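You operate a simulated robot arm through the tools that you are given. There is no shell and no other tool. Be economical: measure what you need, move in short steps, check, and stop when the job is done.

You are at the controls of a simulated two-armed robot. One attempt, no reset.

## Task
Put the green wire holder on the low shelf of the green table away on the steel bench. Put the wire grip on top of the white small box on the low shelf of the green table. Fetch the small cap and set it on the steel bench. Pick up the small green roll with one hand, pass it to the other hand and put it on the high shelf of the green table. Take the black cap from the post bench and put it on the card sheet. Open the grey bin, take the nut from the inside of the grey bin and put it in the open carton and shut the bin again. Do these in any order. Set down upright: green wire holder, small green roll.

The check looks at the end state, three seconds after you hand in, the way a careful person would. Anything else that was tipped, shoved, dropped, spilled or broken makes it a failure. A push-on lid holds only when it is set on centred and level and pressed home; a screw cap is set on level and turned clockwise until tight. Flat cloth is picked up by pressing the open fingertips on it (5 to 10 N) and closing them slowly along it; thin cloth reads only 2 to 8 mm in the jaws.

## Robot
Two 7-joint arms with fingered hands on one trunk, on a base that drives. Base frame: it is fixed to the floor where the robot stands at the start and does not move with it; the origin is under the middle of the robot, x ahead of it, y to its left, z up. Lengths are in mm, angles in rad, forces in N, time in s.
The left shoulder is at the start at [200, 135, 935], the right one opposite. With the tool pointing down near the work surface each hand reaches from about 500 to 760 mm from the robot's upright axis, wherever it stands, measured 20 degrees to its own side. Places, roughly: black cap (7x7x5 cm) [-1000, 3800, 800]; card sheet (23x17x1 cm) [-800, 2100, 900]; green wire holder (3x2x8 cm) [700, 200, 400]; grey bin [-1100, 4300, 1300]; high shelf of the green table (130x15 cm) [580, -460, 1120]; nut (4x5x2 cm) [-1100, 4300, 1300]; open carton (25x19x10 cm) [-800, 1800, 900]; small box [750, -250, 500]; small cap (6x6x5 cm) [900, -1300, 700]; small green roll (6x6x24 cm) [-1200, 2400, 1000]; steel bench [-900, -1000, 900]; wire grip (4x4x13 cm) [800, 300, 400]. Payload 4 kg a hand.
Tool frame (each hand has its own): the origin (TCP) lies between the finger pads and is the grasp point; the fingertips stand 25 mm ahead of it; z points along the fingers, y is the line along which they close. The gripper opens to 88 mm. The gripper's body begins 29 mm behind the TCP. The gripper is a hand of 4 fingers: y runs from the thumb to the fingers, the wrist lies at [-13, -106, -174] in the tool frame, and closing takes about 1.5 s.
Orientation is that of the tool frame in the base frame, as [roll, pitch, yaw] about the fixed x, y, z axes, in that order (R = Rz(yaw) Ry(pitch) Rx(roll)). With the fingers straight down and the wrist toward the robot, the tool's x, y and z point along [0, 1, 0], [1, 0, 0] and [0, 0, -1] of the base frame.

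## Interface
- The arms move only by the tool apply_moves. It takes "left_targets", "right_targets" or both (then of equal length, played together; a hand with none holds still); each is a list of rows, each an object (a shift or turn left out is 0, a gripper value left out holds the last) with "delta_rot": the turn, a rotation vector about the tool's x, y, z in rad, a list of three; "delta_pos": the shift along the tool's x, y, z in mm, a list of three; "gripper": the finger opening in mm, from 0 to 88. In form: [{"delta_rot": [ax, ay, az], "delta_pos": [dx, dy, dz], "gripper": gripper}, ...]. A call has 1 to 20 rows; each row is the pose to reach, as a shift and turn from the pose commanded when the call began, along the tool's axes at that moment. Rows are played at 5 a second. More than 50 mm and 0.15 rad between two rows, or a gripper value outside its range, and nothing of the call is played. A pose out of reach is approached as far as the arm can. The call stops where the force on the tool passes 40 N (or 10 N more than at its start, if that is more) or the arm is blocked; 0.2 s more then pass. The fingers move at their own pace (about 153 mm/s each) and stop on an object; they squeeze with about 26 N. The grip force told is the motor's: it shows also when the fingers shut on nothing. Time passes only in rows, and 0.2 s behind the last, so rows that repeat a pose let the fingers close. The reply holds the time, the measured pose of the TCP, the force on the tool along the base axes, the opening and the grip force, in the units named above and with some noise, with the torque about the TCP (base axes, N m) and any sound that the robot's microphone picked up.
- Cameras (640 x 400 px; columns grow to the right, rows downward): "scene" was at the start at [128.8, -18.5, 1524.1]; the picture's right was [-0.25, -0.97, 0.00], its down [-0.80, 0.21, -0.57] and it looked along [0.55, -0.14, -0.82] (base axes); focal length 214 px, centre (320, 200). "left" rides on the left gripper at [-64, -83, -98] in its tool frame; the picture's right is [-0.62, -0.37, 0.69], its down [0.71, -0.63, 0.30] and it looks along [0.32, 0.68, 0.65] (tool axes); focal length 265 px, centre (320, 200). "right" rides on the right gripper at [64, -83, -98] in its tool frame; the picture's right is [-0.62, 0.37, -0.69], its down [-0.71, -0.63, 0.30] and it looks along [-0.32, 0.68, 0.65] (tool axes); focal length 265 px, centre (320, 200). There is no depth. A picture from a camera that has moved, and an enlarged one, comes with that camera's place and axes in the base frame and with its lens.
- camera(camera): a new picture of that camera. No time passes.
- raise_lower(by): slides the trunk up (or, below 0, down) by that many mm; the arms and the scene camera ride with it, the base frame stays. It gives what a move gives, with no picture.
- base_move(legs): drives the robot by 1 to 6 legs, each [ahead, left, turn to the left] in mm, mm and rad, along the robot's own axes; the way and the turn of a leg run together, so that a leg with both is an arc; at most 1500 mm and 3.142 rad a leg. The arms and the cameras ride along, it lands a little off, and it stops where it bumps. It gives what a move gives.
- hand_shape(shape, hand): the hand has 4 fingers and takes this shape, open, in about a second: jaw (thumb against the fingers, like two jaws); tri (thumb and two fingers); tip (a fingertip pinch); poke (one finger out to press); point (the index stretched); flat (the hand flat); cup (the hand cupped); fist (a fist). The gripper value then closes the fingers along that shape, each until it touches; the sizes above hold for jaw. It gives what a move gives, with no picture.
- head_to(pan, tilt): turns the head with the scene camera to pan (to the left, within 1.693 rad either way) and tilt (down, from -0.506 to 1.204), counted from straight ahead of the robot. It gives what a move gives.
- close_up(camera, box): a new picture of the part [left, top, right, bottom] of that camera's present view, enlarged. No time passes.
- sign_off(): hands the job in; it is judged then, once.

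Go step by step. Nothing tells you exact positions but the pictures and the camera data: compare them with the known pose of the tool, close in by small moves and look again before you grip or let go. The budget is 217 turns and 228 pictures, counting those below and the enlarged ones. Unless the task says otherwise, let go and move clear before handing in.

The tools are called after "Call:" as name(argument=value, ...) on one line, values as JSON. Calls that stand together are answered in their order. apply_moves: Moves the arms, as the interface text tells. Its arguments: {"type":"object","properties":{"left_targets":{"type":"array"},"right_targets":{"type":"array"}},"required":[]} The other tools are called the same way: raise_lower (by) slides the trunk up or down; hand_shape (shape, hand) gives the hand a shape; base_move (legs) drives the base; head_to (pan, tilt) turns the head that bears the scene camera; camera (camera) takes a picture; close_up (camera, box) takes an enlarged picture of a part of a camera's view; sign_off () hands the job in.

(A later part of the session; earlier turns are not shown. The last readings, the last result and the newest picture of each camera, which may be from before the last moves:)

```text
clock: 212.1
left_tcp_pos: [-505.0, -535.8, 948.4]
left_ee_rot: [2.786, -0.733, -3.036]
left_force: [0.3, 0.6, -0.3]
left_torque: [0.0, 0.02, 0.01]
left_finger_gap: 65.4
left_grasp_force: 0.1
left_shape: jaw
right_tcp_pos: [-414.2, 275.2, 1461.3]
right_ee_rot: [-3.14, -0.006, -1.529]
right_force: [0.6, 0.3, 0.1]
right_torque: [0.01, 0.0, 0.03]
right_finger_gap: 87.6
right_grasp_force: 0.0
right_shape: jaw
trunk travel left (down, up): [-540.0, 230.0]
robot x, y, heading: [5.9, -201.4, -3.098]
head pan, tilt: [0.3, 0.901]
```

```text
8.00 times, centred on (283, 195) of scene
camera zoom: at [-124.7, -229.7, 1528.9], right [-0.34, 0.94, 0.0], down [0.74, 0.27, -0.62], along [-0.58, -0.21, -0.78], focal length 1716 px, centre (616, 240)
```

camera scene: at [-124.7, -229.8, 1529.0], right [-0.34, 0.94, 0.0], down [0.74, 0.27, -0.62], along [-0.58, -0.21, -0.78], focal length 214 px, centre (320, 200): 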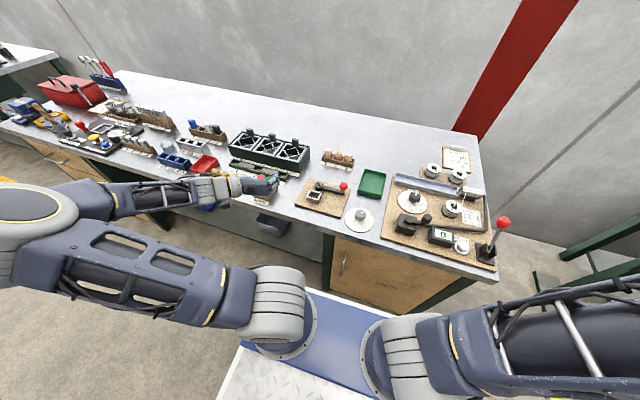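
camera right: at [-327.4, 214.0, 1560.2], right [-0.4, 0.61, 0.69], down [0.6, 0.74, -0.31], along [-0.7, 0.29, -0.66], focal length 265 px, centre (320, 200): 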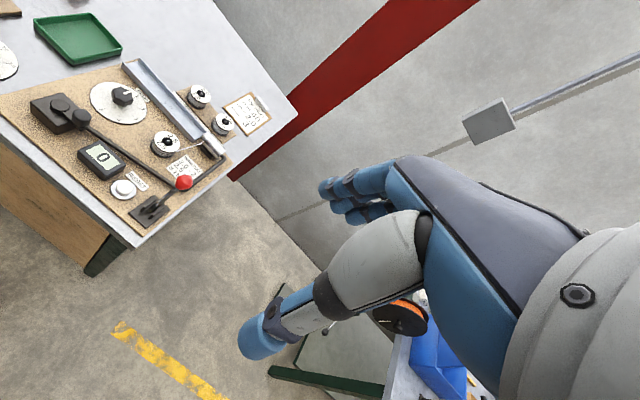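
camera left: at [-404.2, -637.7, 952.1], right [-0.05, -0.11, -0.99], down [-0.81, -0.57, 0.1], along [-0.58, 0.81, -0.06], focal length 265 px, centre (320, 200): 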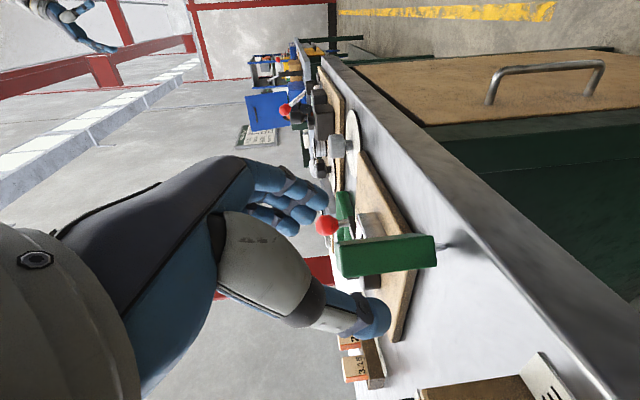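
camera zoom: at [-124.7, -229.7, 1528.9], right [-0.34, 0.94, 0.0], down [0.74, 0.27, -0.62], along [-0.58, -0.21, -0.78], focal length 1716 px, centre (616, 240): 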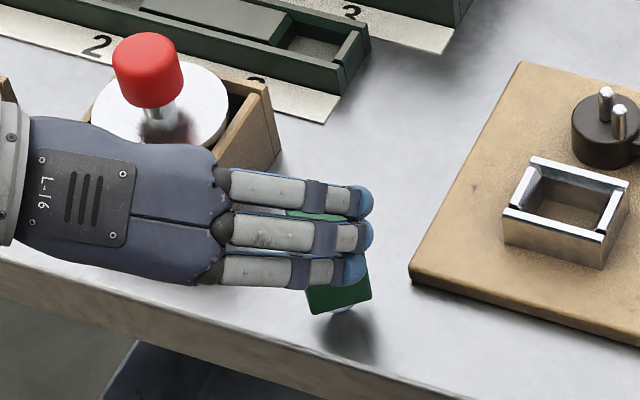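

The holder stands upright on the bench. Withdraw further, then go north along the aisle facing the benches.

Call:
apply_moves(left_targets=[{"delta_pos": [0, 0, -40]}, {"delta_pos": [0, 0, -85]}, {"delta_pos": [0, 0, -130]}, {"delta_pos": [30, 0, -165]}, {"delta_pos": [60, 0, -200]}, {"delta_pos": [90, 0, -230]}])

Call:
base_move(legs=[[0, 0, -0.04], [-30, 0, 0], [0, -1200, 0], [0, -900, 0]])

Call:
head_to(pan=-0.3, tilt=0.6)

Call:
camera(camera="scene")

```text
clock: 213.5
left_tcp_pos: [-420.7, -605.1, 1167.4]
left_ee_rot: [2.787, -0.733, -3.037]
left_force: [0.6, -0.2, 0.6]
left_torque: [-0.01, 0.01, 0.0]
left_finger_gap: 65.7
left_grasp_force: 0.1
left_shape: jaw
right_tcp_pos: [-412.8, 274.4, 1461.2]
right_ee_rot: [-3.141, -0.004, -1.529]
right_force: [0.8, -0.7, 0.6]
right_torque: [-0.02, 0.01, -0.01]
right_finger_gap: 88.1
right_grasp_force: 0.0
right_shape: jaw
trunk travel left (down, up): [-540.0, 230.0]
robot x, y, heading: [5.8, -199.0, -3.097]
head pan, tilt: [0.3, 0.901]
```

```text
clock: 224.6
left_tcp_pos: [-415.3, 1491.9, 1165.7]
left_ee_rot: [2.789, -0.734, -3.079]
left_force: [0.1, 0.1, 0.1]
left_torque: [0.04, 0.03, 0.0]
left_finger_gap: 65.6
left_grasp_force: 0.0
left_shape: jaw
right_tcp_pos: [-373.1, 2369.2, 1460.0]
right_ee_rot: [-3.141, -0.006, -1.568]
right_force: [0.4, -0.8, 0.1]
right_torque: [-0.03, 0.01, 0.01]
right_finger_gap: 87.8
right_grasp_force: 0.0
right_shape: jaw
trunk travel left (down, up): [-540.0, 230.0]
robot x, y, heading: [28.1, 1876.7, -3.133]
head pan, tilt: [0.3, 0.901]
```

```text
clock: 225.6
left_tcp_pos: [-413.5, 1491.8, 1167.9]
left_ee_rot: [2.788, -0.736, -3.076]
left_force: [-0.8, 0.2, -0.3]
left_torque: [0.01, -0.01, 0.0]
left_finger_gap: 65.8
left_grasp_force: 0.1
left_shape: jaw
right_tcp_pos: [-371.7, 2369.5, 1461.4]
right_ee_rot: [-3.139, -0.007, -1.569]
right_force: [-0.8, 1.0, -0.1]
right_torque: [-0.03, 0.01, -0.02]
right_finger_gap: 87.8
right_grasp_force: 0.1
right_shape: jaw
trunk travel left (down, up): [-540.0, 230.0]
robot x, y, heading: [28.9, 1880.6, -3.135]
head pan, tilt: [-0.3, 0.6]
```

```text
105 pictures are left
camera scene: at [-116.4, 1902.3, 1553.7], right [0.29, 0.96, 0.0], down [0.54, -0.16, -0.82], along [-0.79, 0.24, -0.57], focal length 214 px, centre (320, 200)
```

scene: 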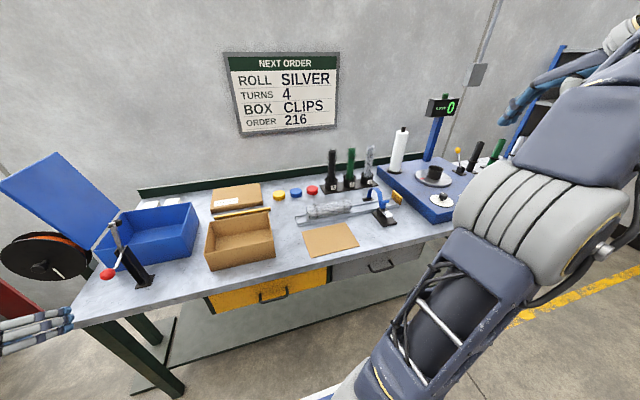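

This bench holds the open carton, card sheet and the rack with the green roll (≈(-1083,2380)). I'll go on north to the post bench and grey bin first.

Call:
base_move(legs=[[0, -1000, 0], [0, -700, 0]])

Call:
head_to(pan=-0.2, tilt=0.4)

Call:
camera(camera="scene")

```text
clock: 234.2
left_tcp_pos: [-428.3, 3181.7, 1168.1]
left_ee_rot: [2.789, -0.733, -3.07]
left_force: [-0.1, -0.6, 0.6]
left_torque: [0.01, 0.02, -0.04]
left_finger_gap: 65.9
left_grasp_force: 0.0
left_shape: jaw
right_tcp_pos: [-392.8, 4060.9, 1460.2]
right_ee_rot: [-3.138, -0.007, -1.561]
right_force: [-0.5, 0.2, 0.3]
right_torque: [-0.03, -0.01, 0.0]
right_finger_gap: 87.7
right_grasp_force: 0.0
right_shape: jaw
trunk travel left (down, up): [-540.0, 230.0]
robot x, y, heading: [9.7, 3573.0, -3.126]
head pan, tilt: [-0.3, 0.6]
```

```text
clock: 234.9
left_tcp_pos: [-429.2, 3182.4, 1168.0]
left_ee_rot: [2.787, -0.735, -3.068]
left_force: [-0.3, 0.1, 0.5]
left_torque: [-0.02, 0.01, 0.03]
left_finger_gap: 65.6
left_grasp_force: 0.1
left_shape: jaw
right_tcp_pos: [-393.0, 4060.4, 1462.1]
right_ee_rot: [-3.141, -0.006, -1.562]
right_force: [0.2, 0.2, 0.4]
right_torque: [0.0, 0.03, 0.01]
right_finger_gap: 87.9
right_grasp_force: 0.1
right_shape: jaw
trunk travel left (down, up): [-540.0, 230.0]
robot x, y, heading: [13.1, 3570.0, -3.126]
head pan, tilt: [-0.201, 0.4]
```

```text
104 pictures are left
camera scene: at [-139.9, 3587.6, 1571.9], right [0.19, 0.98, 0.0], down [0.38, -0.07, -0.92], along [-0.9, 0.17, -0.39], focal length 214 px, centre (320, 200)
```

scene: 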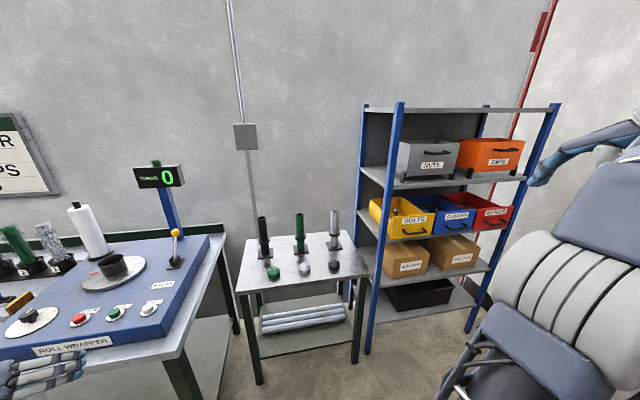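

Call:
close_up(camera="scene", box=[350, 95, 570, 225])

Call:
close_up(camera="scene", box=[230, 205, 380, 295])

```text
2.91 times, centred on (460, 160) of scene
camera zoom: at [-139.9, 3587.6, 1571.9], right [0.19, 0.98, 0.0], down [0.38, -0.07, -0.92], along [-0.9, 0.17, -0.39], focal length 624 px, centre (-87, 316)
```

zoom: 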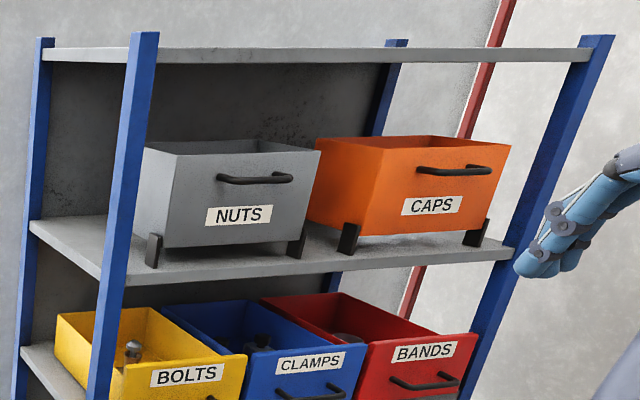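

```text
4.27 times, centred on (305, 250) of scene
camera zoom: at [-139.9, 3587.6, 1571.9], right [0.19, 0.98, 0.0], down [0.38, -0.07, -0.92], along [-0.9, 0.17, -0.39], focal length 915 px, centre (384, -13)
```

zoom: 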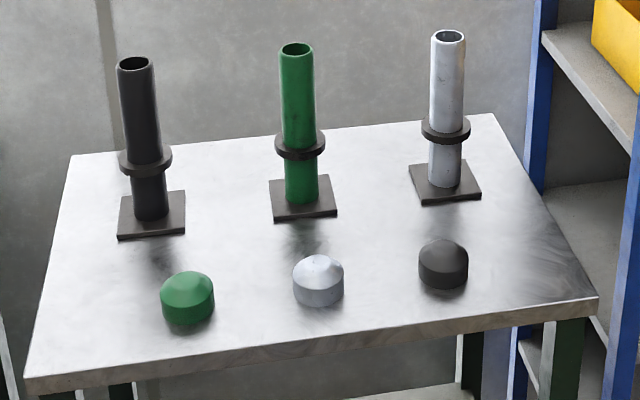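

The NUTS bin is a tilt-out bin with a black handle at about (-1020,4310,1385); the black cap is at about (-1013,3827). I'll move to stand between them and raise the trunk for a look into the bin.

Call:
base_move(legs=[[0, -520, 0], [300, 0, 0]])

Call:
raise_lower(by=220)

Call:
head_to(pan=-0.3, tilt=0.5)

Call:
camera(camera="scene")

```text
clock: 239.6
left_tcp_pos: [-734.1, 3684.3, 1166.6]
left_ee_rot: [2.788, -0.734, -3.059]
left_force: [-0.2, 0.5, -0.7]
left_torque: [0.04, 0.03, 0.0]
left_finger_gap: 65.7
left_grasp_force: 0.1
left_shape: jaw
right_tcp_pos: [-706.6, 4562.1, 1459.8]
right_ee_rot: [-3.138, -0.005, -1.552]
right_force: [0.2, 0.6, -0.1]
right_torque: [0.0, 0.02, 0.0]
right_finger_gap: 88.0
right_grasp_force: 0.1
right_shape: jaw
trunk travel left (down, up): [-540.0, 230.0]
robot x, y, heading: [-299.2, 4073.4, -3.122]
head pan, tilt: [-0.201, 0.4]
```

```text
clock: 241.9
left_tcp_pos: [-733.7, 3684.3, 1386.5]
left_ee_rot: [2.789, -0.734, -3.061]
left_force: [-0.3, 0.2, -0.4]
left_torque: [-0.01, 0.0, 0.01]
left_finger_gap: 65.7
left_grasp_force: 0.1
left_shape: jaw
right_tcp_pos: [-706.0, 4561.9, 1680.8]
right_ee_rot: [-3.14, -0.005, -1.552]
right_force: [-0.4, -0.4, 0.7]
right_torque: [0.02, 0.0, -0.03]
right_finger_gap: 87.9
right_grasp_force: 0.0
right_shape: jaw
trunk travel left (down, up): [-760.0, 10.0]
robot x, y, heading: [-295.1, 4074.1, -3.114]
head pan, tilt: [-0.201, 0.4]
```

```text
clock: 242.6
left_tcp_pos: [-735.1, 3684.9, 1387.9]
left_ee_rot: [2.786, -0.734, -3.059]
left_force: [-0.1, -0.2, -0.4]
left_torque: [0.02, -0.02, 0.01]
left_finger_gap: 65.7
left_grasp_force: 0.0
left_shape: jaw
right_tcp_pos: [-706.2, 4563.4, 1681.1]
right_ee_rot: [-3.139, -0.004, -1.551]
right_force: [-0.1, 0.7, -0.7]
right_torque: [-0.01, 0.0, -0.02]
right_finger_gap: 88.0
right_grasp_force: 0.1
right_shape: jaw
trunk travel left (down, up): [-760.0, 10.0]
robot x, y, heading: [-300.3, 4076.2, -3.119]
head pan, tilt: [-0.3, 0.499]
```

```text
101 pictures are left
camera scene: at [-445.5, 4100.7, 1782.8], right [0.27, 0.96, 0.0], down [0.46, -0.13, -0.88], along [-0.84, 0.24, -0.48], focal length 214 px, centre (320, 200)
```

scene: 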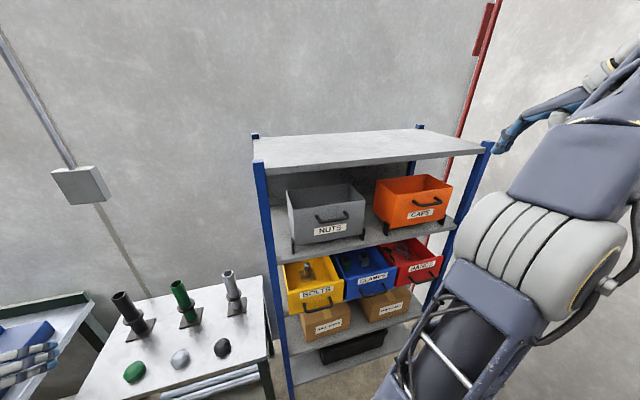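

Call:
close_up(camera="scene", box=[255, 130, 475, 270])

```text
2.86 times, centred on (365, 200) of scene
camera zoom: at [-445.5, 4100.7, 1782.8], right [0.27, 0.96, 0.0], down [0.46, -0.13, -0.88], along [-0.84, 0.24, -0.48], focal length 613 px, centre (191, 200)
```

zoom: 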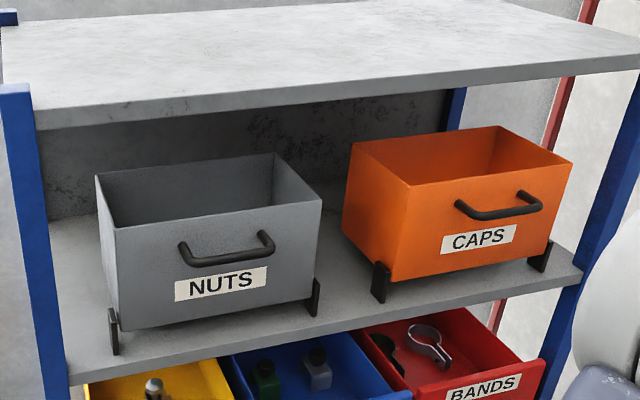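

Handle centre is about (-1006,4303,1387), pivot low at the bin's front. I'll bring the right hand in front of the handle pointing forward with jaws closing vertically.

Call:
apply_moves(right_targets=[{"delta_pos": [21, 19, 24], "delta_rot": [-0.131, 0, 0]}, {"delta_pos": [43, 38, 49], "delta_rot": [-0.262, 0, 0]}, {"delta_pos": [64, 57, 73], "delta_rot": [-0.393, 0, 0]}, {"delta_pos": [85, 76, 98], "delta_rot": [-0.523, 0, 0]}, {"delta_pos": [106, 95, 122], "delta_rot": [-0.654, 0, 0]}, {"delta_pos": [128, 115, 147], "delta_rot": [-0.785, 0, 0]}, {"delta_pos": [149, 134, 171], "delta_rot": [-0.916, 0, 0]}, {"delta_pos": [170, 153, 196], "delta_rot": [-1.047, 0, 0]}, {"delta_pos": [192, 172, 220], "delta_rot": [-1.178, 0, 0]}, {"delta_pos": [213, 191, 245], "delta_rot": [-1.309, 0, 0]}, {"delta_pos": [234, 210, 269], "delta_rot": [-1.44, 0, 0]}, {"delta_pos": [255, 229, 294], "delta_rot": [-1.57, 0, 0]}, {"delta_pos": [255, 229, 294], "delta_rot": [-1.57, 0, 0]}])

Call:
camera(camera="right")

Call:
close_up(camera="scene", box=[255, 130, 475, 270])

```text
clock: 245.4
left_tcp_pos: [-735.2, 3684.7, 1387.0]
left_ee_rot: [2.788, -0.733, -3.06]
left_force: [0.0, 0.2, 0.1]
left_torque: [0.03, 0.0, -0.03]
left_finger_gap: 65.8
left_grasp_force: 0.1
left_shape: jaw
right_tcp_pos: [-944.4, 4306.0, 1417.6]
right_ee_rot: [1.575, -0.006, -1.551]
right_force: [0.6, 0.6, 0.0]
right_torque: [0.02, 0.01, 0.05]
right_finger_gap: 87.9
right_grasp_force: 0.2
right_shape: jaw
right hand out of reach, approached as far as the arm can: row 10, 11, 12, 13
trunk travel left (down, up): [-760.0, 10.0]
robot x, y, heading: [-294.2, 4077.9, -3.117]
head pan, tilt: [-0.3, 0.499]
```

```text
99 pictures are left
camera right: at [-843.6, 4243.0, 1336.0], right [0.68, 0.64, 0.37], down [-0.31, 0.7, -0.64], along [-0.66, 0.32, 0.68], focal length 265 px, centre (320, 200)
```

right: 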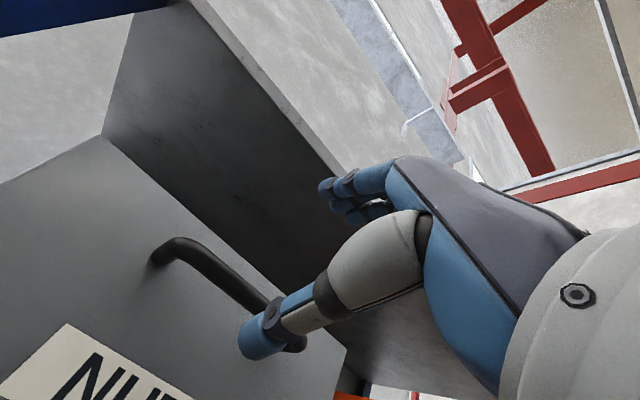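

```text
2.86 times, centred on (365, 200) of scene
camera zoom: at [-445.5, 4100.5, 1782.8], right [0.27, 0.96, 0.0], down [0.46, -0.13, -0.88], along [-0.84, 0.24, -0.48], focal length 613 px, centre (191, 200)
```

zoom: 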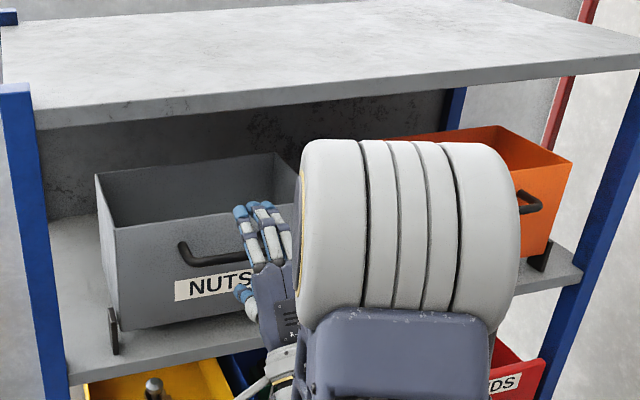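

Good, just 28 mm high. Lower the trunk 28 mm, advance 35 mm and look.

Call:
raise_lower(by=-28)

Call:
apply_moves(right_targets=[{"delta_pos": [0, 0, 18], "gripper": 70}, {"delta_pos": [0, 0, 35]}, {"delta_pos": [0, 0, 35]}])

Call:
camera(camera="right")

```text
clock: 246.1
left_tcp_pos: [-734.4, 3683.7, 1359.1]
left_ee_rot: [2.789, -0.734, -3.06]
left_force: [0.2, 0.5, 0.7]
left_torque: [0.01, 0.0, -0.06]
left_finger_gap: 65.6
left_grasp_force: 0.0
left_shape: jaw
right_tcp_pos: [-944.4, 4307.0, 1390.3]
right_ee_rot: [1.576, -0.006, -1.555]
right_force: [-0.9, 0.1, 0.0]
right_torque: [0.03, 0.03, -0.03]
right_finger_gap: 87.9
right_grasp_force: 0.1
right_shape: jaw
trunk travel left (down, up): [-732.0, 38.0]
robot x, y, heading: [-297.3, 4079.0, -3.118]
head pan, tilt: [-0.3, 0.499]
```

```text
clock: 246.9
left_tcp_pos: [-735.1, 3685.1, 1358.9]
left_ee_rot: [2.788, -0.734, -3.06]
left_force: [-0.6, 0.0, -0.2]
left_torque: [-0.01, 0.03, 0.01]
left_finger_gap: 65.9
left_grasp_force: 0.0
left_shape: jaw
right_tcp_pos: [-978.8, 4306.7, 1390.7]
right_ee_rot: [1.577, -0.006, -1.553]
right_force: [0.8, -0.3, -0.2]
right_torque: [0.03, -0.01, -0.03]
right_finger_gap: 70.1
right_grasp_force: 0.1
right_shape: jaw
trunk travel left (down, up): [-732.0, 38.0]
robot x, y, heading: [-296.4, 4080.7, -3.117]
head pan, tilt: [-0.3, 0.499]
```

```text
97 pictures are left
camera right: at [-878.7, 4243.4, 1308.5], right [0.68, 0.64, 0.37], down [-0.31, 0.7, -0.64], along [-0.66, 0.32, 0.68], focal length 265 px, centre (320, 200)
```

right: 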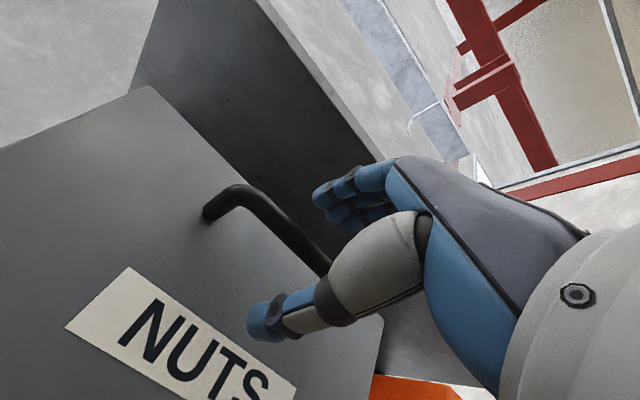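

The bar is between thumb and fingers, about 13 mm ahead of the TCP. Advance 4 mm and close.

Call:
apply_moves(right_targets=[{"delta_pos": [0, 0, 4], "gripper": 55}, {"delta_pos": [0, 0, 4], "gripper": 40}, {"delta_pos": [0, 0, 4], "gripper": 25}, {"delta_pos": [0, 0, 4], "gripper": 10}, {"delta_pos": [0, 0, 4], "gripper": 0}, {"delta_pos": [0, 0, 4], "gripper": 0}, {"delta_pos": [0, 0, 4], "gripper": 0}, {"delta_pos": [0, 0, 4], "gripper": 0}])

Call:
camera(camera="right")

```text
clock: 248.7
left_tcp_pos: [-733.9, 3685.0, 1358.2]
left_ee_rot: [2.786, -0.733, -3.06]
left_force: [0.1, -1.3, -0.2]
left_torque: [0.0, -0.02, 0.01]
left_finger_gap: 65.6
left_grasp_force: 0.2
left_shape: jaw
right_tcp_pos: [-982.6, 4305.3, 1390.1]
right_ee_rot: [1.579, -0.007, -1.552]
right_force: [-7.1, -0.3, -6.7]
right_torque: [0.04, -0.05, 0.02]
right_finger_gap: 3.9
right_grasp_force: 26.5
right_shape: jaw
trunk travel left (down, up): [-732.0, 38.0]
robot x, y, heading: [-296.6, 4073.6, -3.116]
head pan, tilt: [-0.3, 0.499]
```

```text
96 pictures are left
camera right: at [-882.7, 4243.2, 1307.9], right [0.68, 0.64, 0.37], down [-0.31, 0.7, -0.64], along [-0.67, 0.32, 0.68], focal length 265 px, centre (320, 200)
```

right: 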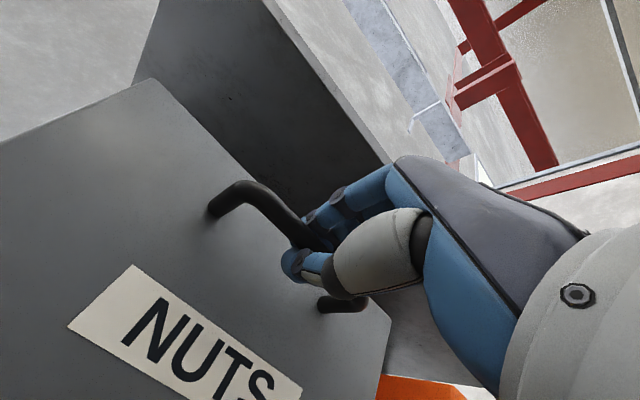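

Handle gripped. Pull gently along the expected tilt arc (first ~0.3 rad).

Call:
apply_moves(right_targets=[{"delta_pos": [0, -3, -10]}, {"delta_pos": [0, -7, -19]}, {"delta_pos": [0, -13, -28]}, {"delta_pos": [0, -19, -37]}, {"delta_pos": [0, -19, -37]}])

Call:
close_up(camera="scene", box=[255, 130, 475, 270])

```text
clock: 249.9
left_tcp_pos: [-735.9, 3685.0, 1360.0]
left_ee_rot: [2.784, -0.734, -3.055]
left_force: [0.2, 0.9, -0.3]
left_torque: [0.01, 0.0, 0.01]
left_finger_gap: 65.4
left_grasp_force: 0.0
left_shape: jaw
right_tcp_pos: [-954.7, 4308.4, 1380.6]
right_ee_rot: [1.589, -0.008, -1.55]
right_force: [-25.7, -6.5, -26.7]
right_torque: [0.08, -0.1, 0.09]
right_finger_gap: 3.9
right_grasp_force: 26.0
right_shape: jaw
right hand out of reach, approached as far as the arm can: row 3, 4, 5
trunk travel left (down, up): [-732.0, 38.0]
robot x, y, heading: [-295.8, 4075.5, -3.123]
head pan, tilt: [-0.3, 0.499]
```

```text
2.86 times, centred on (365, 200) of scene
camera zoom: at [-447.8, 4100.5, 1754.4], right [0.27, 0.96, 0.0], down [0.46, -0.13, -0.88], along [-0.84, 0.24, -0.48], focal length 613 px, centre (191, 200)
```

zoom: 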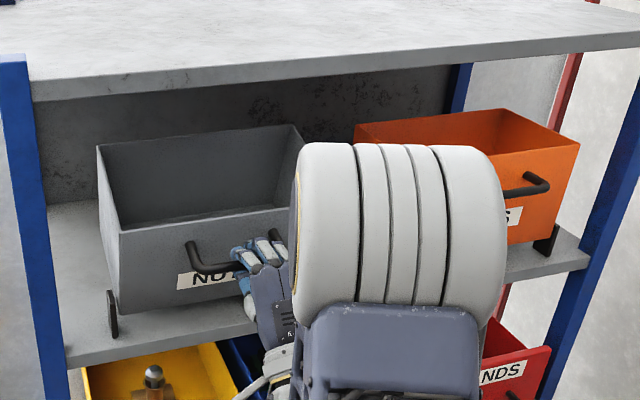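

It tilts. The arm is at its near limit, so I'll continue using trunk-down and base-back in small steps.

Call:
raise_lower(by=-12)

Call:
base_move(legs=[[-20, 0, 0]])

Call:
raise_lower(by=-14)

Call:
base_move(legs=[[-20, 0, 0]])

Call:
camera(camera="scene")

```text
clock: 250.5
left_tcp_pos: [-735.3, 3684.9, 1347.4]
left_ee_rot: [2.788, -0.732, -3.061]
left_force: [0.1, -0.1, 0.0]
left_torque: [0.01, 0.0, -0.04]
left_finger_gap: 65.7
left_grasp_force: 0.0
left_shape: jaw
right_tcp_pos: [-952.5, 4309.2, 1372.0]
right_ee_rot: [1.579, -0.007, -1.551]
right_force: [-10.5, -7.2, -7.5]
right_torque: [0.12, 0.04, 0.07]
right_finger_gap: 4.5
right_grasp_force: 25.7
right_shape: jaw
trunk travel left (down, up): [-720.0, 50.0]
robot x, y, heading: [-302.0, 4079.7, -3.123]
head pan, tilt: [-0.3, 0.499]
```

```text
clock: 251.4
left_tcp_pos: [-723.1, 3685.1, 1346.7]
left_ee_rot: [2.79, -0.734, -3.058]
left_force: [-1.0, -0.2, 0.3]
left_torque: [-0.01, -0.03, -0.04]
left_finger_gap: 65.7
left_grasp_force: 0.0
left_shape: jaw
right_tcp_pos: [-942.6, 4307.4, 1363.9]
right_ee_rot: [1.605, -0.011, -1.548]
right_force: [-15.9, 0.6, -11.4]
right_torque: [0.1, 0.02, -0.02]
right_finger_gap: 3.8
right_grasp_force: 26.5
right_shape: jaw
trunk travel left (down, up): [-720.0, 50.0]
robot x, y, heading: [-285.2, 4078.5, -3.117]
head pan, tilt: [-0.3, 0.499]
stopped in leg 1: the force on the tool passed its limit at 43 N (the readings are from after the stop); the commanded pose is now the measured one
```

```text
clock: 252.0
left_tcp_pos: [-721.6, 3684.6, 1335.1]
left_ee_rot: [2.787, -0.734, -3.057]
left_force: [-0.3, -0.9, 0.6]
left_torque: [0.01, -0.01, 0.03]
left_finger_gap: 65.6
left_grasp_force: 0.0
left_shape: jaw
right_tcp_pos: [-941.4, 4307.3, 1351.8]
right_ee_rot: [1.598, -0.01, -1.551]
right_force: [-7.1, -2.1, -5.2]
right_torque: [0.09, -0.05, 0.09]
right_finger_gap: 4.5
right_grasp_force: 26.3
right_shape: jaw
trunk travel left (down, up): [-706.0, 64.0]
robot x, y, heading: [-282.6, 4076.7, -3.121]
head pan, tilt: [-0.3, 0.499]
```

```text
clock: 252.8
left_tcp_pos: [-710.4, 3684.8, 1332.9]
left_ee_rot: [2.788, -0.733, -3.059]
left_force: [-0.6, -0.2, -0.1]
left_torque: [-0.03, -0.02, -0.01]
left_finger_gap: 65.6
left_grasp_force: 0.0
left_shape: jaw
right_tcp_pos: [-934.4, 4306.7, 1345.6]
right_ee_rot: [1.623, -0.013, -1.549]
right_force: [-16.0, 1.2, -12.3]
right_torque: [0.05, -0.05, 0.0]
right_finger_gap: 4.0
right_grasp_force: 26.0
right_shape: jaw
trunk travel left (down, up): [-706.0, 64.0]
robot x, y, heading: [-272.8, 4078.4, -3.114]
head pan, tilt: [-0.3, 0.499]
stopped in leg 1: the force on the tool passed its limit at 47 N (the readings are from after the stop); the commanded pose is now the measured one
```

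```text
94 pictures are left
camera scene: at [-422.5, 4101.3, 1728.7], right [0.27, 0.96, 0.0], down [0.46, -0.13, -0.88], along [-0.84, 0.24, -0.48], focal length 214 px, centre (320, 200)
```

scene: 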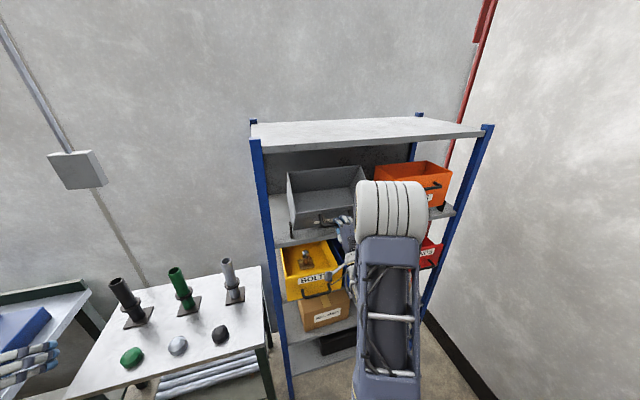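

Call:
apply_moves(right_targets=[{"delta_pos": [0, -6, -3]}, {"delta_pos": [0, -12, -6]}, {"delta_pos": [0, -18, -8]}, {"delta_pos": [0, -24, -10]}, {"delta_pos": [0, -24, -10]}])

Call:
raise_lower(by=-16)

Call:
base_move(legs=[[-12, 0, 0]])

Call:
close_up(camera="scene", box=[255, 120, 475, 260])

```text
clock: 254.0
left_tcp_pos: [-710.7, 3684.3, 1334.1]
left_ee_rot: [2.788, -0.732, -3.058]
left_force: [-0.2, 0.4, -0.3]
left_torque: [0.0, 0.03, -0.01]
left_finger_gap: 65.9
left_grasp_force: 0.0
left_shape: jaw
right_tcp_pos: [-930.9, 4308.1, 1340.5]
right_ee_rot: [1.622, -0.013, -1.547]
right_force: [-21.9, -1.5, -14.4]
right_torque: [0.03, 0.02, 0.05]
right_finger_gap: 4.1
right_grasp_force: 26.4
right_shape: jaw
right hand out of reach, approached as far as the arm can: row 2, 3, 4, 5
trunk travel left (down, up): [-706.0, 64.0]
robot x, y, heading: [-274.2, 4078.2, -3.116]
head pan, tilt: [-0.3, 0.499]
```

```text
clock: 254.6
left_tcp_pos: [-710.6, 3683.9, 1318.4]
left_ee_rot: [2.788, -0.731, -3.059]
left_force: [-0.3, 0.3, -0.3]
left_torque: [0.02, 0.01, 0.02]
left_finger_gap: 65.8
left_grasp_force: 0.0
left_shape: jaw
right_tcp_pos: [-929.6, 4308.9, 1328.6]
right_ee_rot: [1.611, -0.011, -1.549]
right_force: [-15.6, -0.5, 13.2]
right_torque: [0.11, 0.13, 0.06]
right_finger_gap: 3.5
right_grasp_force: 26.0
right_shape: jaw
trunk travel left (down, up): [-690.0, 80.0]
robot x, y, heading: [-275.6, 4073.7, -3.116]
head pan, tilt: [-0.3, 0.499]
```

```text
clock: 255.4
left_tcp_pos: [-705.0, 3684.6, 1316.3]
left_ee_rot: [2.787, -0.732, -3.056]
left_force: [1.0, 0.1, -0.2]
left_torque: [-0.03, -0.01, 0.0]
left_finger_gap: 65.8
left_grasp_force: 0.0
left_shape: jaw
right_tcp_pos: [-928.3, 4307.9, 1328.8]
right_ee_rot: [1.612, -0.009, -1.548]
right_force: [-22.8, 1.8, 3.6]
right_torque: [0.05, -0.02, 0.04]
right_finger_gap: 2.8
right_grasp_force: 26.2
right_shape: jaw
trunk travel left (down, up): [-690.0, 80.0]
robot x, y, heading: [-269.3, 4083.2, -3.12]
head pan, tilt: [-0.3, 0.499]
stopped in leg 1: the force on the tool passed its limit at 52 N (the readings are from after the stop); the commanded pose is now the measured one
```

```text
2.86 times, centred on (365, 190) of scene
camera zoom: at [-417.6, 4101.2, 1712.6], right [0.27, 0.96, 0.0], down [0.46, -0.13, -0.88], along [-0.84, 0.24, -0.48], focal length 613 px, centre (191, 229)
```

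zoom: 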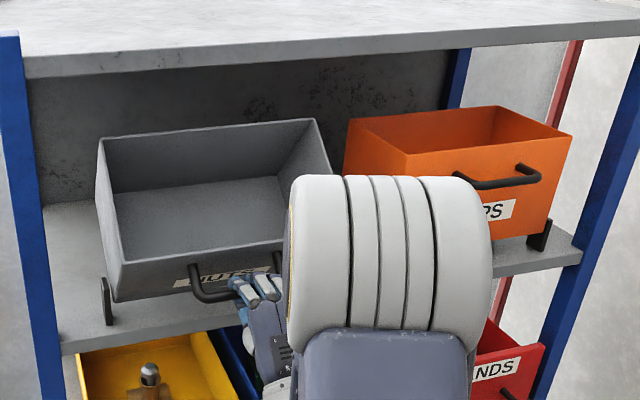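

The bin seems to be at its stop, open about 40°. I'll release slowly and see if it stays.

Call:
apply_moves(right_targets=[{"gripper": 10}, {"gripper": 20}, {"gripper": 35}, {"gripper": 50}, {"gripper": 65}, {"gripper": 70}, {"gripper": 70}])

Call:
close_up(camera="scene", box=[255, 120, 475, 260])

```text
clock: 257.0
left_tcp_pos: [-704.0, 3684.4, 1317.7]
left_ee_rot: [2.789, -0.734, -3.059]
left_force: [-0.5, -0.3, 0.2]
left_torque: [0.01, 0.02, -0.02]
left_finger_gap: 65.5
left_grasp_force: 0.1
left_shape: jaw
right_tcp_pos: [-927.5, 4307.1, 1327.8]
right_ee_rot: [1.613, -0.01, -1.544]
right_force: [0.6, -1.0, 0.0]
right_torque: [-0.02, 0.03, 0.0]
right_finger_gap: 69.6
right_grasp_force: 0.0
right_shape: jaw
trunk travel left (down, up): [-690.0, 80.0]
robot x, y, heading: [-269.4, 4079.8, -3.118]
head pan, tilt: [-0.3, 0.499]
```

```text
2.86 times, centred on (365, 190) of scene
camera zoom: at [-416.2, 4101.1, 1712.8], right [0.27, 0.96, 0.0], down [0.46, -0.13, -0.88], along [-0.84, 0.24, -0.48], focal length 613 px, centre (191, 229)
```

zoom: 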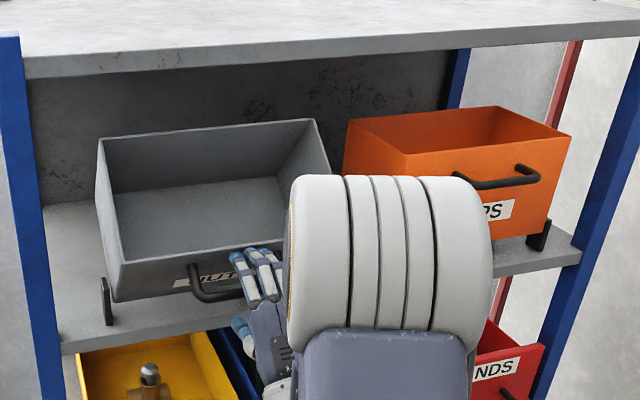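

It stays open. Back away 160 mm and look inside.

Call:
base_move(legs=[[-160, 0, 0]])

Call:
camera(camera="right")

Call:
camera(camera="scene")

```text
clock: 258.4
left_tcp_pos: [-545.6, 3687.9, 1318.0]
left_ee_rot: [2.788, -0.735, -3.059]
left_force: [-0.1, -0.5, 0.2]
left_torque: [-0.01, 0.0, 0.03]
left_finger_gap: 65.9
left_grasp_force: 0.0
left_shape: jaw
right_tcp_pos: [-765.4, 4312.6, 1327.8]
right_ee_rot: [1.613, -0.01, -1.547]
right_force: [0.4, 0.0, 0.9]
right_torque: [-0.05, -0.01, -0.01]
right_finger_gap: 69.5
right_grasp_force: 0.1
right_shape: jaw
trunk travel left (down, up): [-690.0, 80.0]
robot x, y, heading: [-105.8, 4078.8, -3.119]
head pan, tilt: [-0.3, 0.499]
```

```text
91 pictures are left
camera right: at [-662.8, 4249.1, 1249.4], right [0.66, 0.64, 0.39], down [-0.29, 0.7, -0.65], along [-0.69, 0.32, 0.65], focal length 265 px, centre (320, 200)
```

right: 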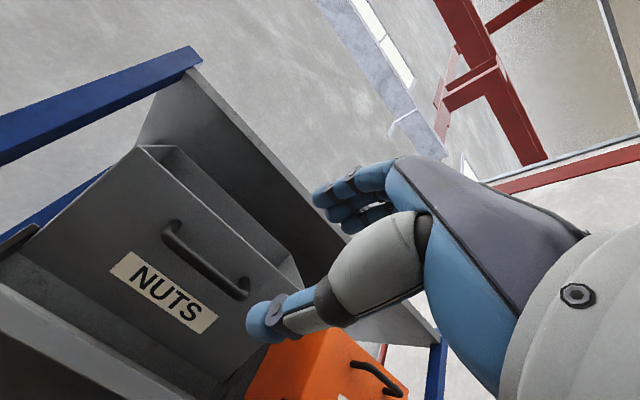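

```text
90 pictures are left
camera scene: at [-256.2, 4104.9, 1712.8], right [0.27, 0.96, 0.0], down [0.46, -0.13, -0.88], along [-0.84, 0.24, -0.48], focal length 214 px, centre (320, 200)
```

scene: 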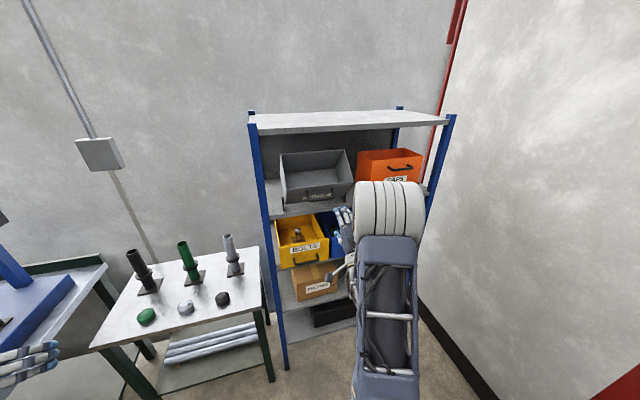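

The nut is hidden behind the front wall. I'll raise the trunk, reorient the right hand to point forward-down (closing sideways), then move closer for a look from above.

Call:
raise_lower(by=78)

Call:
apply_moves(right_targets=[{"delta_pos": [-2, 8, -5], "delta_rot": [0.057, 0.057, -0.122]}, {"delta_pos": [-3, 15, -11], "delta_rot": [0.114, 0.114, -0.244]}, {"delta_pos": [-5, 23, -16], "delta_rot": [0.172, 0.172, -0.365]}, {"delta_pos": [-6, 31, -22], "delta_rot": [0.229, 0.229, -0.487]}, {"delta_pos": [-8, 38, -27], "delta_rot": [0.286, 0.286, -0.609]}, {"delta_pos": [-9, 46, -33], "delta_rot": [0.343, 0.343, -0.731]}, {"delta_pos": [-11, 54, -38], "delta_rot": [0.4, 0.4, -0.852]}, {"delta_pos": [-12, 61, -43], "delta_rot": [0.457, 0.457, -0.974]}, {"delta_pos": [-14, 69, -49], "delta_rot": [0.515, 0.515, -1.096]}, {"delta_pos": [-15, 77, -54], "delta_rot": [0.572, 0.572, -1.218]}, {"delta_pos": [-17, 84, -60], "delta_rot": [0.629, 0.629, -1.339]}, {"delta_pos": [-18, 92, -65], "delta_rot": [0.686, 0.686, -1.461]}, {"delta_pos": [-18, 92, -65], "delta_rot": [0.686, 0.686, -1.461]}])

Call:
base_move(legs=[[170, 0, 0]])

Call:
camera(camera="right")

Call:
camera(camera="scene")

```text
clock: 259.5
left_tcp_pos: [-544.2, 3689.5, 1395.9]
left_ee_rot: [2.788, -0.735, -3.057]
left_force: [-0.3, 0.2, 0.1]
left_torque: [0.01, -0.01, -0.04]
left_finger_gap: 65.7
left_grasp_force: 0.0
left_shape: jaw
right_tcp_pos: [-766.4, 4312.4, 1405.9]
right_ee_rot: [1.613, -0.01, -1.549]
right_force: [-0.1, 0.4, 0.6]
right_torque: [-0.02, 0.03, -0.01]
right_finger_gap: 69.5
right_grasp_force: 0.0
right_shape: jaw
trunk travel left (down, up): [-768.0, 2.0]
robot x, y, heading: [-108.9, 4081.1, -3.118]
head pan, tilt: [-0.3, 0.499]
```

```text
clock: 262.3
left_tcp_pos: [-545.4, 3687.9, 1395.4]
left_ee_rot: [2.786, -0.734, -3.058]
left_force: [-0.4, -0.5, 0.7]
left_torque: [0.0, -0.05, 0.03]
left_finger_gap: 65.9
left_grasp_force: 0.2
left_shape: jaw
right_tcp_pos: [-705.1, 4332.7, 1500.8]
right_ee_rot: [3.134, 0.651, 0.021]
right_force: [0.1, -0.3, 0.5]
right_torque: [-0.01, -0.02, -0.01]
right_finger_gap: 69.7
right_grasp_force: 0.1
right_shape: jaw
trunk travel left (down, up): [-768.0, 2.0]
robot x, y, heading: [-105.8, 4077.2, -3.12]
head pan, tilt: [-0.3, 0.499]
```

```text
clock: 263.8
left_tcp_pos: [-718.2, 3685.0, 1394.7]
left_ee_rot: [2.789, -0.734, -3.058]
left_force: [0.6, -0.9, 0.0]
left_torque: [0.01, 0.0, -0.01]
left_finger_gap: 65.6
left_grasp_force: 0.0
left_shape: jaw
right_tcp_pos: [-878.4, 4328.4, 1500.5]
right_ee_rot: [3.13, 0.649, 0.017]
right_force: [0.5, 0.2, 0.7]
right_torque: [0.04, 0.02, 0.01]
right_finger_gap: 69.9
right_grasp_force: 0.0
right_shape: jaw
trunk travel left (down, up): [-768.0, 2.0]
robot x, y, heading: [-279.8, 4074.4, -3.119]
head pan, tilt: [-0.3, 0.499]
```

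```text
89 pictures are left
camera right: at [-770.1, 4414.3, 1539.6], right [-0.06, -0.36, 0.93], down [-0.77, 0.61, 0.19], along [-0.64, -0.7, -0.32], focal length 265 px, centre (320, 200)
```

right: 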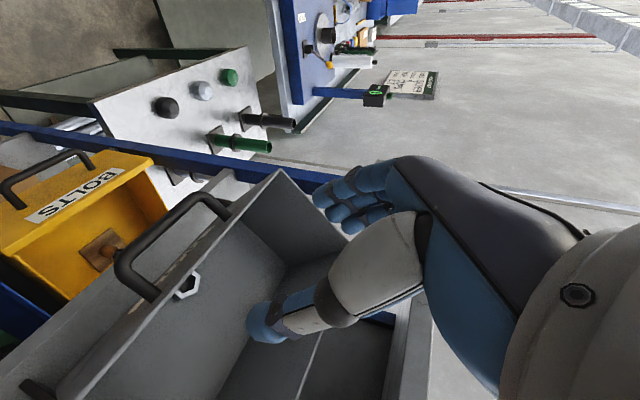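

```text
88 pictures are left
camera scene: at [-429.2, 4101.1, 1790.8], right [0.27, 0.96, 0.0], down [0.46, -0.13, -0.88], along [-0.84, 0.24, -0.48], focal length 214 px, centre (320, 200)
```

scene: 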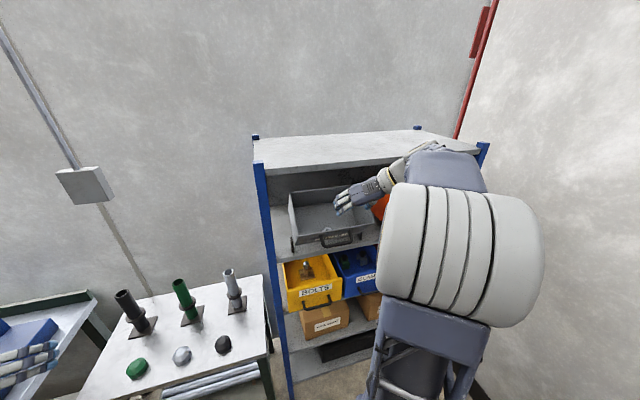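

The nut is visible inside near the front wall. I'll move the hand partway in above the estimated spot and look again to fix its position.

Call:
apply_moves(right_targets=[{"delta_pos": [-8, 10, 33], "gripper": 80}, {"delta_pos": [-16, 20, 66]}, {"delta_pos": [-25, 30, 100]}, {"delta_pos": [-25, 30, 100]}])

Call:
camera(camera="right")

```text
clock: 264.8
left_tcp_pos: [-718.8, 3685.3, 1396.0]
left_ee_rot: [2.788, -0.734, -3.058]
left_force: [0.3, -0.4, 0.4]
left_torque: [0.0, 0.02, 0.02]
left_finger_gap: 65.6
left_grasp_force: 0.0
left_shape: jaw
right_tcp_pos: [-958.7, 4294.6, 1438.8]
right_ee_rot: [3.13, 0.65, 0.017]
right_force: [-0.6, 0.4, 0.1]
right_torque: [-0.02, 0.02, 0.02]
right_finger_gap: 80.0
right_grasp_force: 0.2
right_shape: jaw
trunk travel left (down, up): [-768.0, 2.0]
robot x, y, heading: [-279.5, 4082.2, -3.117]
head pan, tilt: [-0.3, 0.499]
```

```text
87 pictures are left
camera right: at [-849.7, 4380.7, 1476.3], right [-0.07, -0.36, 0.93], down [-0.77, 0.61, 0.19], along [-0.64, -0.7, -0.32], focal length 265 px, centre (320, 200)
```

right: 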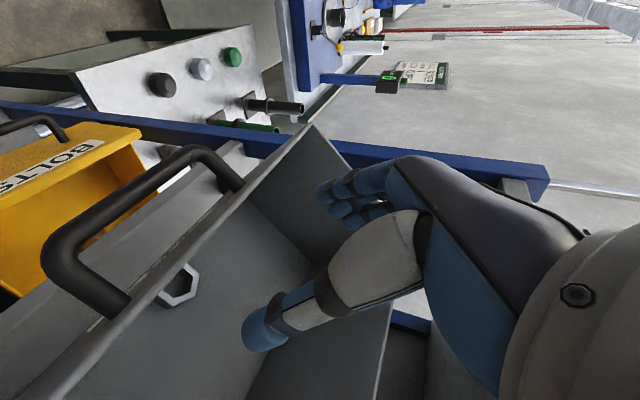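

Nut estimated at about (-1063,4303,1283) on the tilted floor, ~36 mm from the front wall. Descend most of the way and look.

Call:
apply_moves(right_targets=[{"delta_pos": [-1, -4, 40], "gripper": 80}, {"delta_pos": [-1, -8, 80]}, {"delta_pos": [-1, -8, 115]}, {"delta_pos": [-1, -8, 115]}])

Call:
camera(camera="right")

```text
clock: 265.8
left_tcp_pos: [-718.8, 3684.7, 1395.7]
left_ee_rot: [2.788, -0.735, -3.057]
left_force: [-0.1, -0.5, -0.6]
left_torque: [0.01, -0.02, -0.01]
left_finger_gap: 65.7
left_grasp_force: 0.1
left_shape: jaw
right_tcp_pos: [-1030.2, 4301.7, 1346.2]
right_ee_rot: [3.131, 0.652, 0.016]
right_force: [0.4, 0.0, -0.2]
right_torque: [0.04, -0.01, 0.02]
right_finger_gap: 80.1
right_grasp_force: 0.0
right_shape: jaw
trunk travel left (down, up): [-768.0, 2.0]
robot x, y, heading: [-278.9, 4080.5, -3.118]
head pan, tilt: [-0.3, 0.499]
```

```text
86 pictures are left
camera right: at [-922.0, 4388.0, 1384.9], right [-0.06, -0.36, 0.93], down [-0.77, 0.61, 0.19], along [-0.64, -0.7, -0.32], focal length 265 px, centre (320, 200)
```

right: 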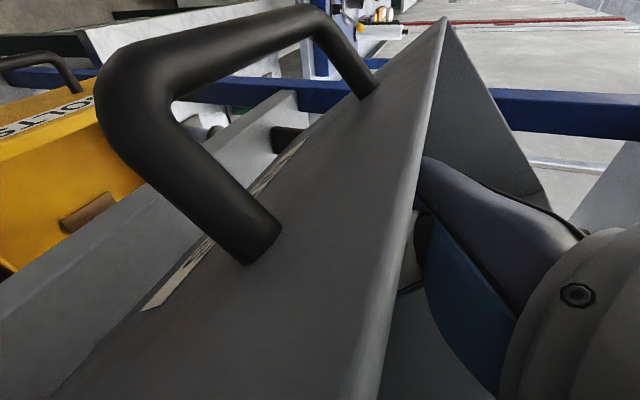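

No contact; the camera is now occluded by the front wall. Continue in small steps, then close.

Call:
apply_moves(right_targets=[{"delta_pos": [-5, 0, 10]}, {"delta_pos": [-8, 0, 20]}, {"delta_pos": [-8, 0, 30]}, {"delta_pos": [-8, 0, 40]}, {"delta_pos": [-8, 0, 45]}])

Call:
camera(camera="scene")

```text
clock: 266.5
left_tcp_pos: [-717.1, 3684.4, 1395.4]
left_ee_rot: [2.786, -0.735, -3.057]
left_force: [0.3, -0.4, 0.3]
left_torque: [-0.01, 0.03, -0.01]
left_finger_gap: 65.4
left_grasp_force: 0.1
left_shape: jaw
right_tcp_pos: [-1048.2, 4302.3, 1339.9]
right_ee_rot: [3.133, 0.656, 0.014]
right_force: [18.0, -6.6, 18.6]
right_torque: [1.96, -1.01, -2.23]
right_finger_gap: 80.0
right_grasp_force: 0.2
right_shape: jaw
trunk travel left (down, up): [-768.0, 2.0]
robot x, y, heading: [-282.0, 4075.3, -3.12]
head pan, tilt: [-0.3, 0.499]
stopped in row 3 (right hand): the force on the tool passed its limit at 55 N (the readings are from after the stop); the commanded pose is now the measured one
```

```text
85 pictures are left
camera scene: at [-427.2, 4100.3, 1791.3], right [0.27, 0.96, 0.0], down [0.46, -0.13, -0.88], along [-0.84, 0.24, -0.48], focal length 214 px, centre (320, 200)
```

scene: 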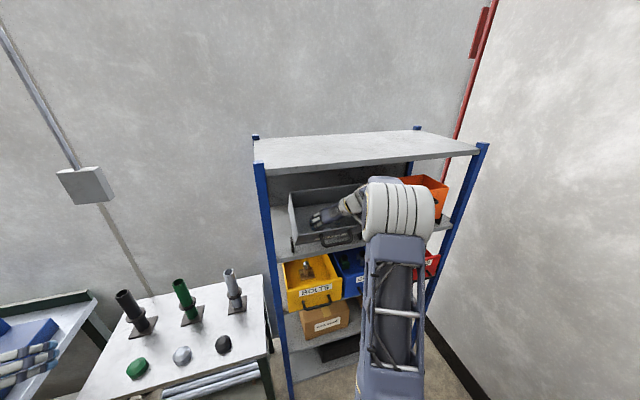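

From the torque, the contact was the hand's camera on the front rim. I'll back out, pitch the hand steeper by 0.29 rad and re-enter.

Call:
apply_moves(right_targets=[{"delta_pos": [0, 0, -30]}, {"delta_pos": [0, 0, -60]}, {"delta_pos": [0, 0, -60], "delta_rot": [0, 0.145, 0]}, {"delta_pos": [0, 0, -60], "delta_rot": [0, 0.29, 0]}, {"delta_pos": [3, 0, -25], "delta_rot": [0, 0.29, 0]}, {"delta_pos": [6, -1, 5], "delta_rot": [0, 0.29, 0]}, {"delta_pos": [6, -1, 5], "delta_rot": [0, 0.29, 0]}])

Call:
camera(camera="right")

```text
clock: 268.1
left_tcp_pos: [-718.9, 3686.0, 1395.4]
left_ee_rot: [2.786, -0.734, -3.057]
left_force: [0.3, 0.4, -0.5]
left_torque: [-0.01, 0.01, -0.01]
left_finger_gap: 65.6
left_grasp_force: 0.1
left_shape: jaw
right_tcp_pos: [-1046.1, 4303.4, 1329.0]
right_ee_rot: [3.134, 0.363, 0.018]
right_force: [-0.2, -0.4, 0.4]
right_torque: [-0.03, 0.0, -0.02]
right_finger_gap: 80.0
right_grasp_force: 0.1
right_shape: jaw
trunk travel left (down, up): [-768.0, 2.0]
robot x, y, heading: [-281.4, 4079.4, -3.123]
head pan, tilt: [-0.3, 0.499]
```

```text
84 pictures are left
camera right: at [-952.8, 4389.5, 1398.0], right [-0.33, -0.37, 0.87], down [-0.79, 0.61, -0.04], along [-0.52, -0.7, -0.49], focal length 265 px, centre (320, 200)
```

right: 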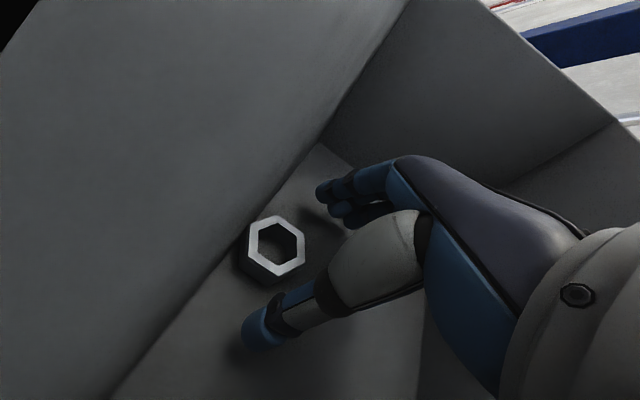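

Now a clear view: the nut lies between thumb and fingers. Shift 7 mm left, advance 31 mm and close.

Call:
apply_moves(right_targets=[{"delta_pos": [0, 7, 10], "gripper": 80}, {"delta_pos": [0, 7, 20]}, {"delta_pos": [0, 7, 31]}, {"delta_pos": [0, 7, 31], "gripper": 65}, {"delta_pos": [0, 7, 31], "gripper": 52}, {"delta_pos": [0, 7, 31], "gripper": 40}, {"delta_pos": [0, 7, 31], "gripper": 30}, {"delta_pos": [0, 7, 31], "gripper": 20}, {"delta_pos": [0, 7, 31], "gripper": 10}, {"delta_pos": [0, 7, 31], "gripper": 10}, {"delta_pos": [0, 7, 31], "gripper": 10}])

Call:
camera(camera="right")

```text
clock: 268.7
left_tcp_pos: [-717.1, 3686.1, 1395.0]
left_ee_rot: [2.789, -0.736, -3.062]
left_force: [-0.7, -0.1, 1.5]
left_torque: [-0.02, -0.02, -0.01]
left_finger_gap: 65.6
left_grasp_force: 0.1
left_shape: jaw
right_tcp_pos: [-1054.3, 4296.3, 1322.4]
right_ee_rot: [3.133, 0.377, 0.02]
right_force: [5.8, 1.9, 13.6]
right_torque: [-0.27, -0.44, 0.86]
right_finger_gap: 79.4
right_grasp_force: 0.0
right_shape: jaw
trunk travel left (down, up): [-768.0, 2.0]
robot x, y, heading: [-280.8, 4076.1, -3.119]
head pan, tilt: [-0.3, 0.499]
stopped in row 3 (right hand): the force on the tool passed its limit at 49 N (the readings are from after the stop); the commanded pose is now the measured one
```

```text
83 pictures are left
camera right: at [-959.0, 4382.5, 1388.6], right [-0.31, -0.37, 0.87], down [-0.79, 0.61, -0.02], along [-0.53, -0.7, -0.48], focal length 265 px, centre (320, 200)
```

right: 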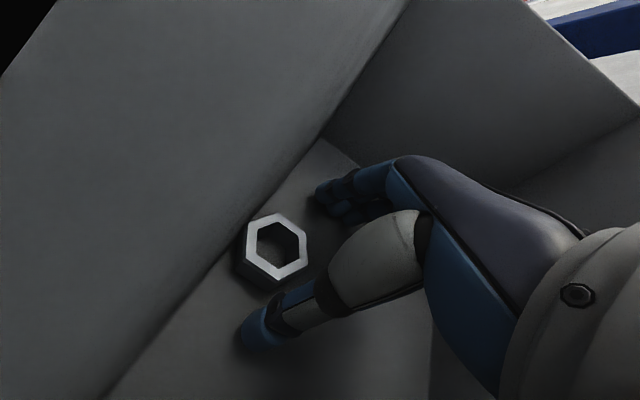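

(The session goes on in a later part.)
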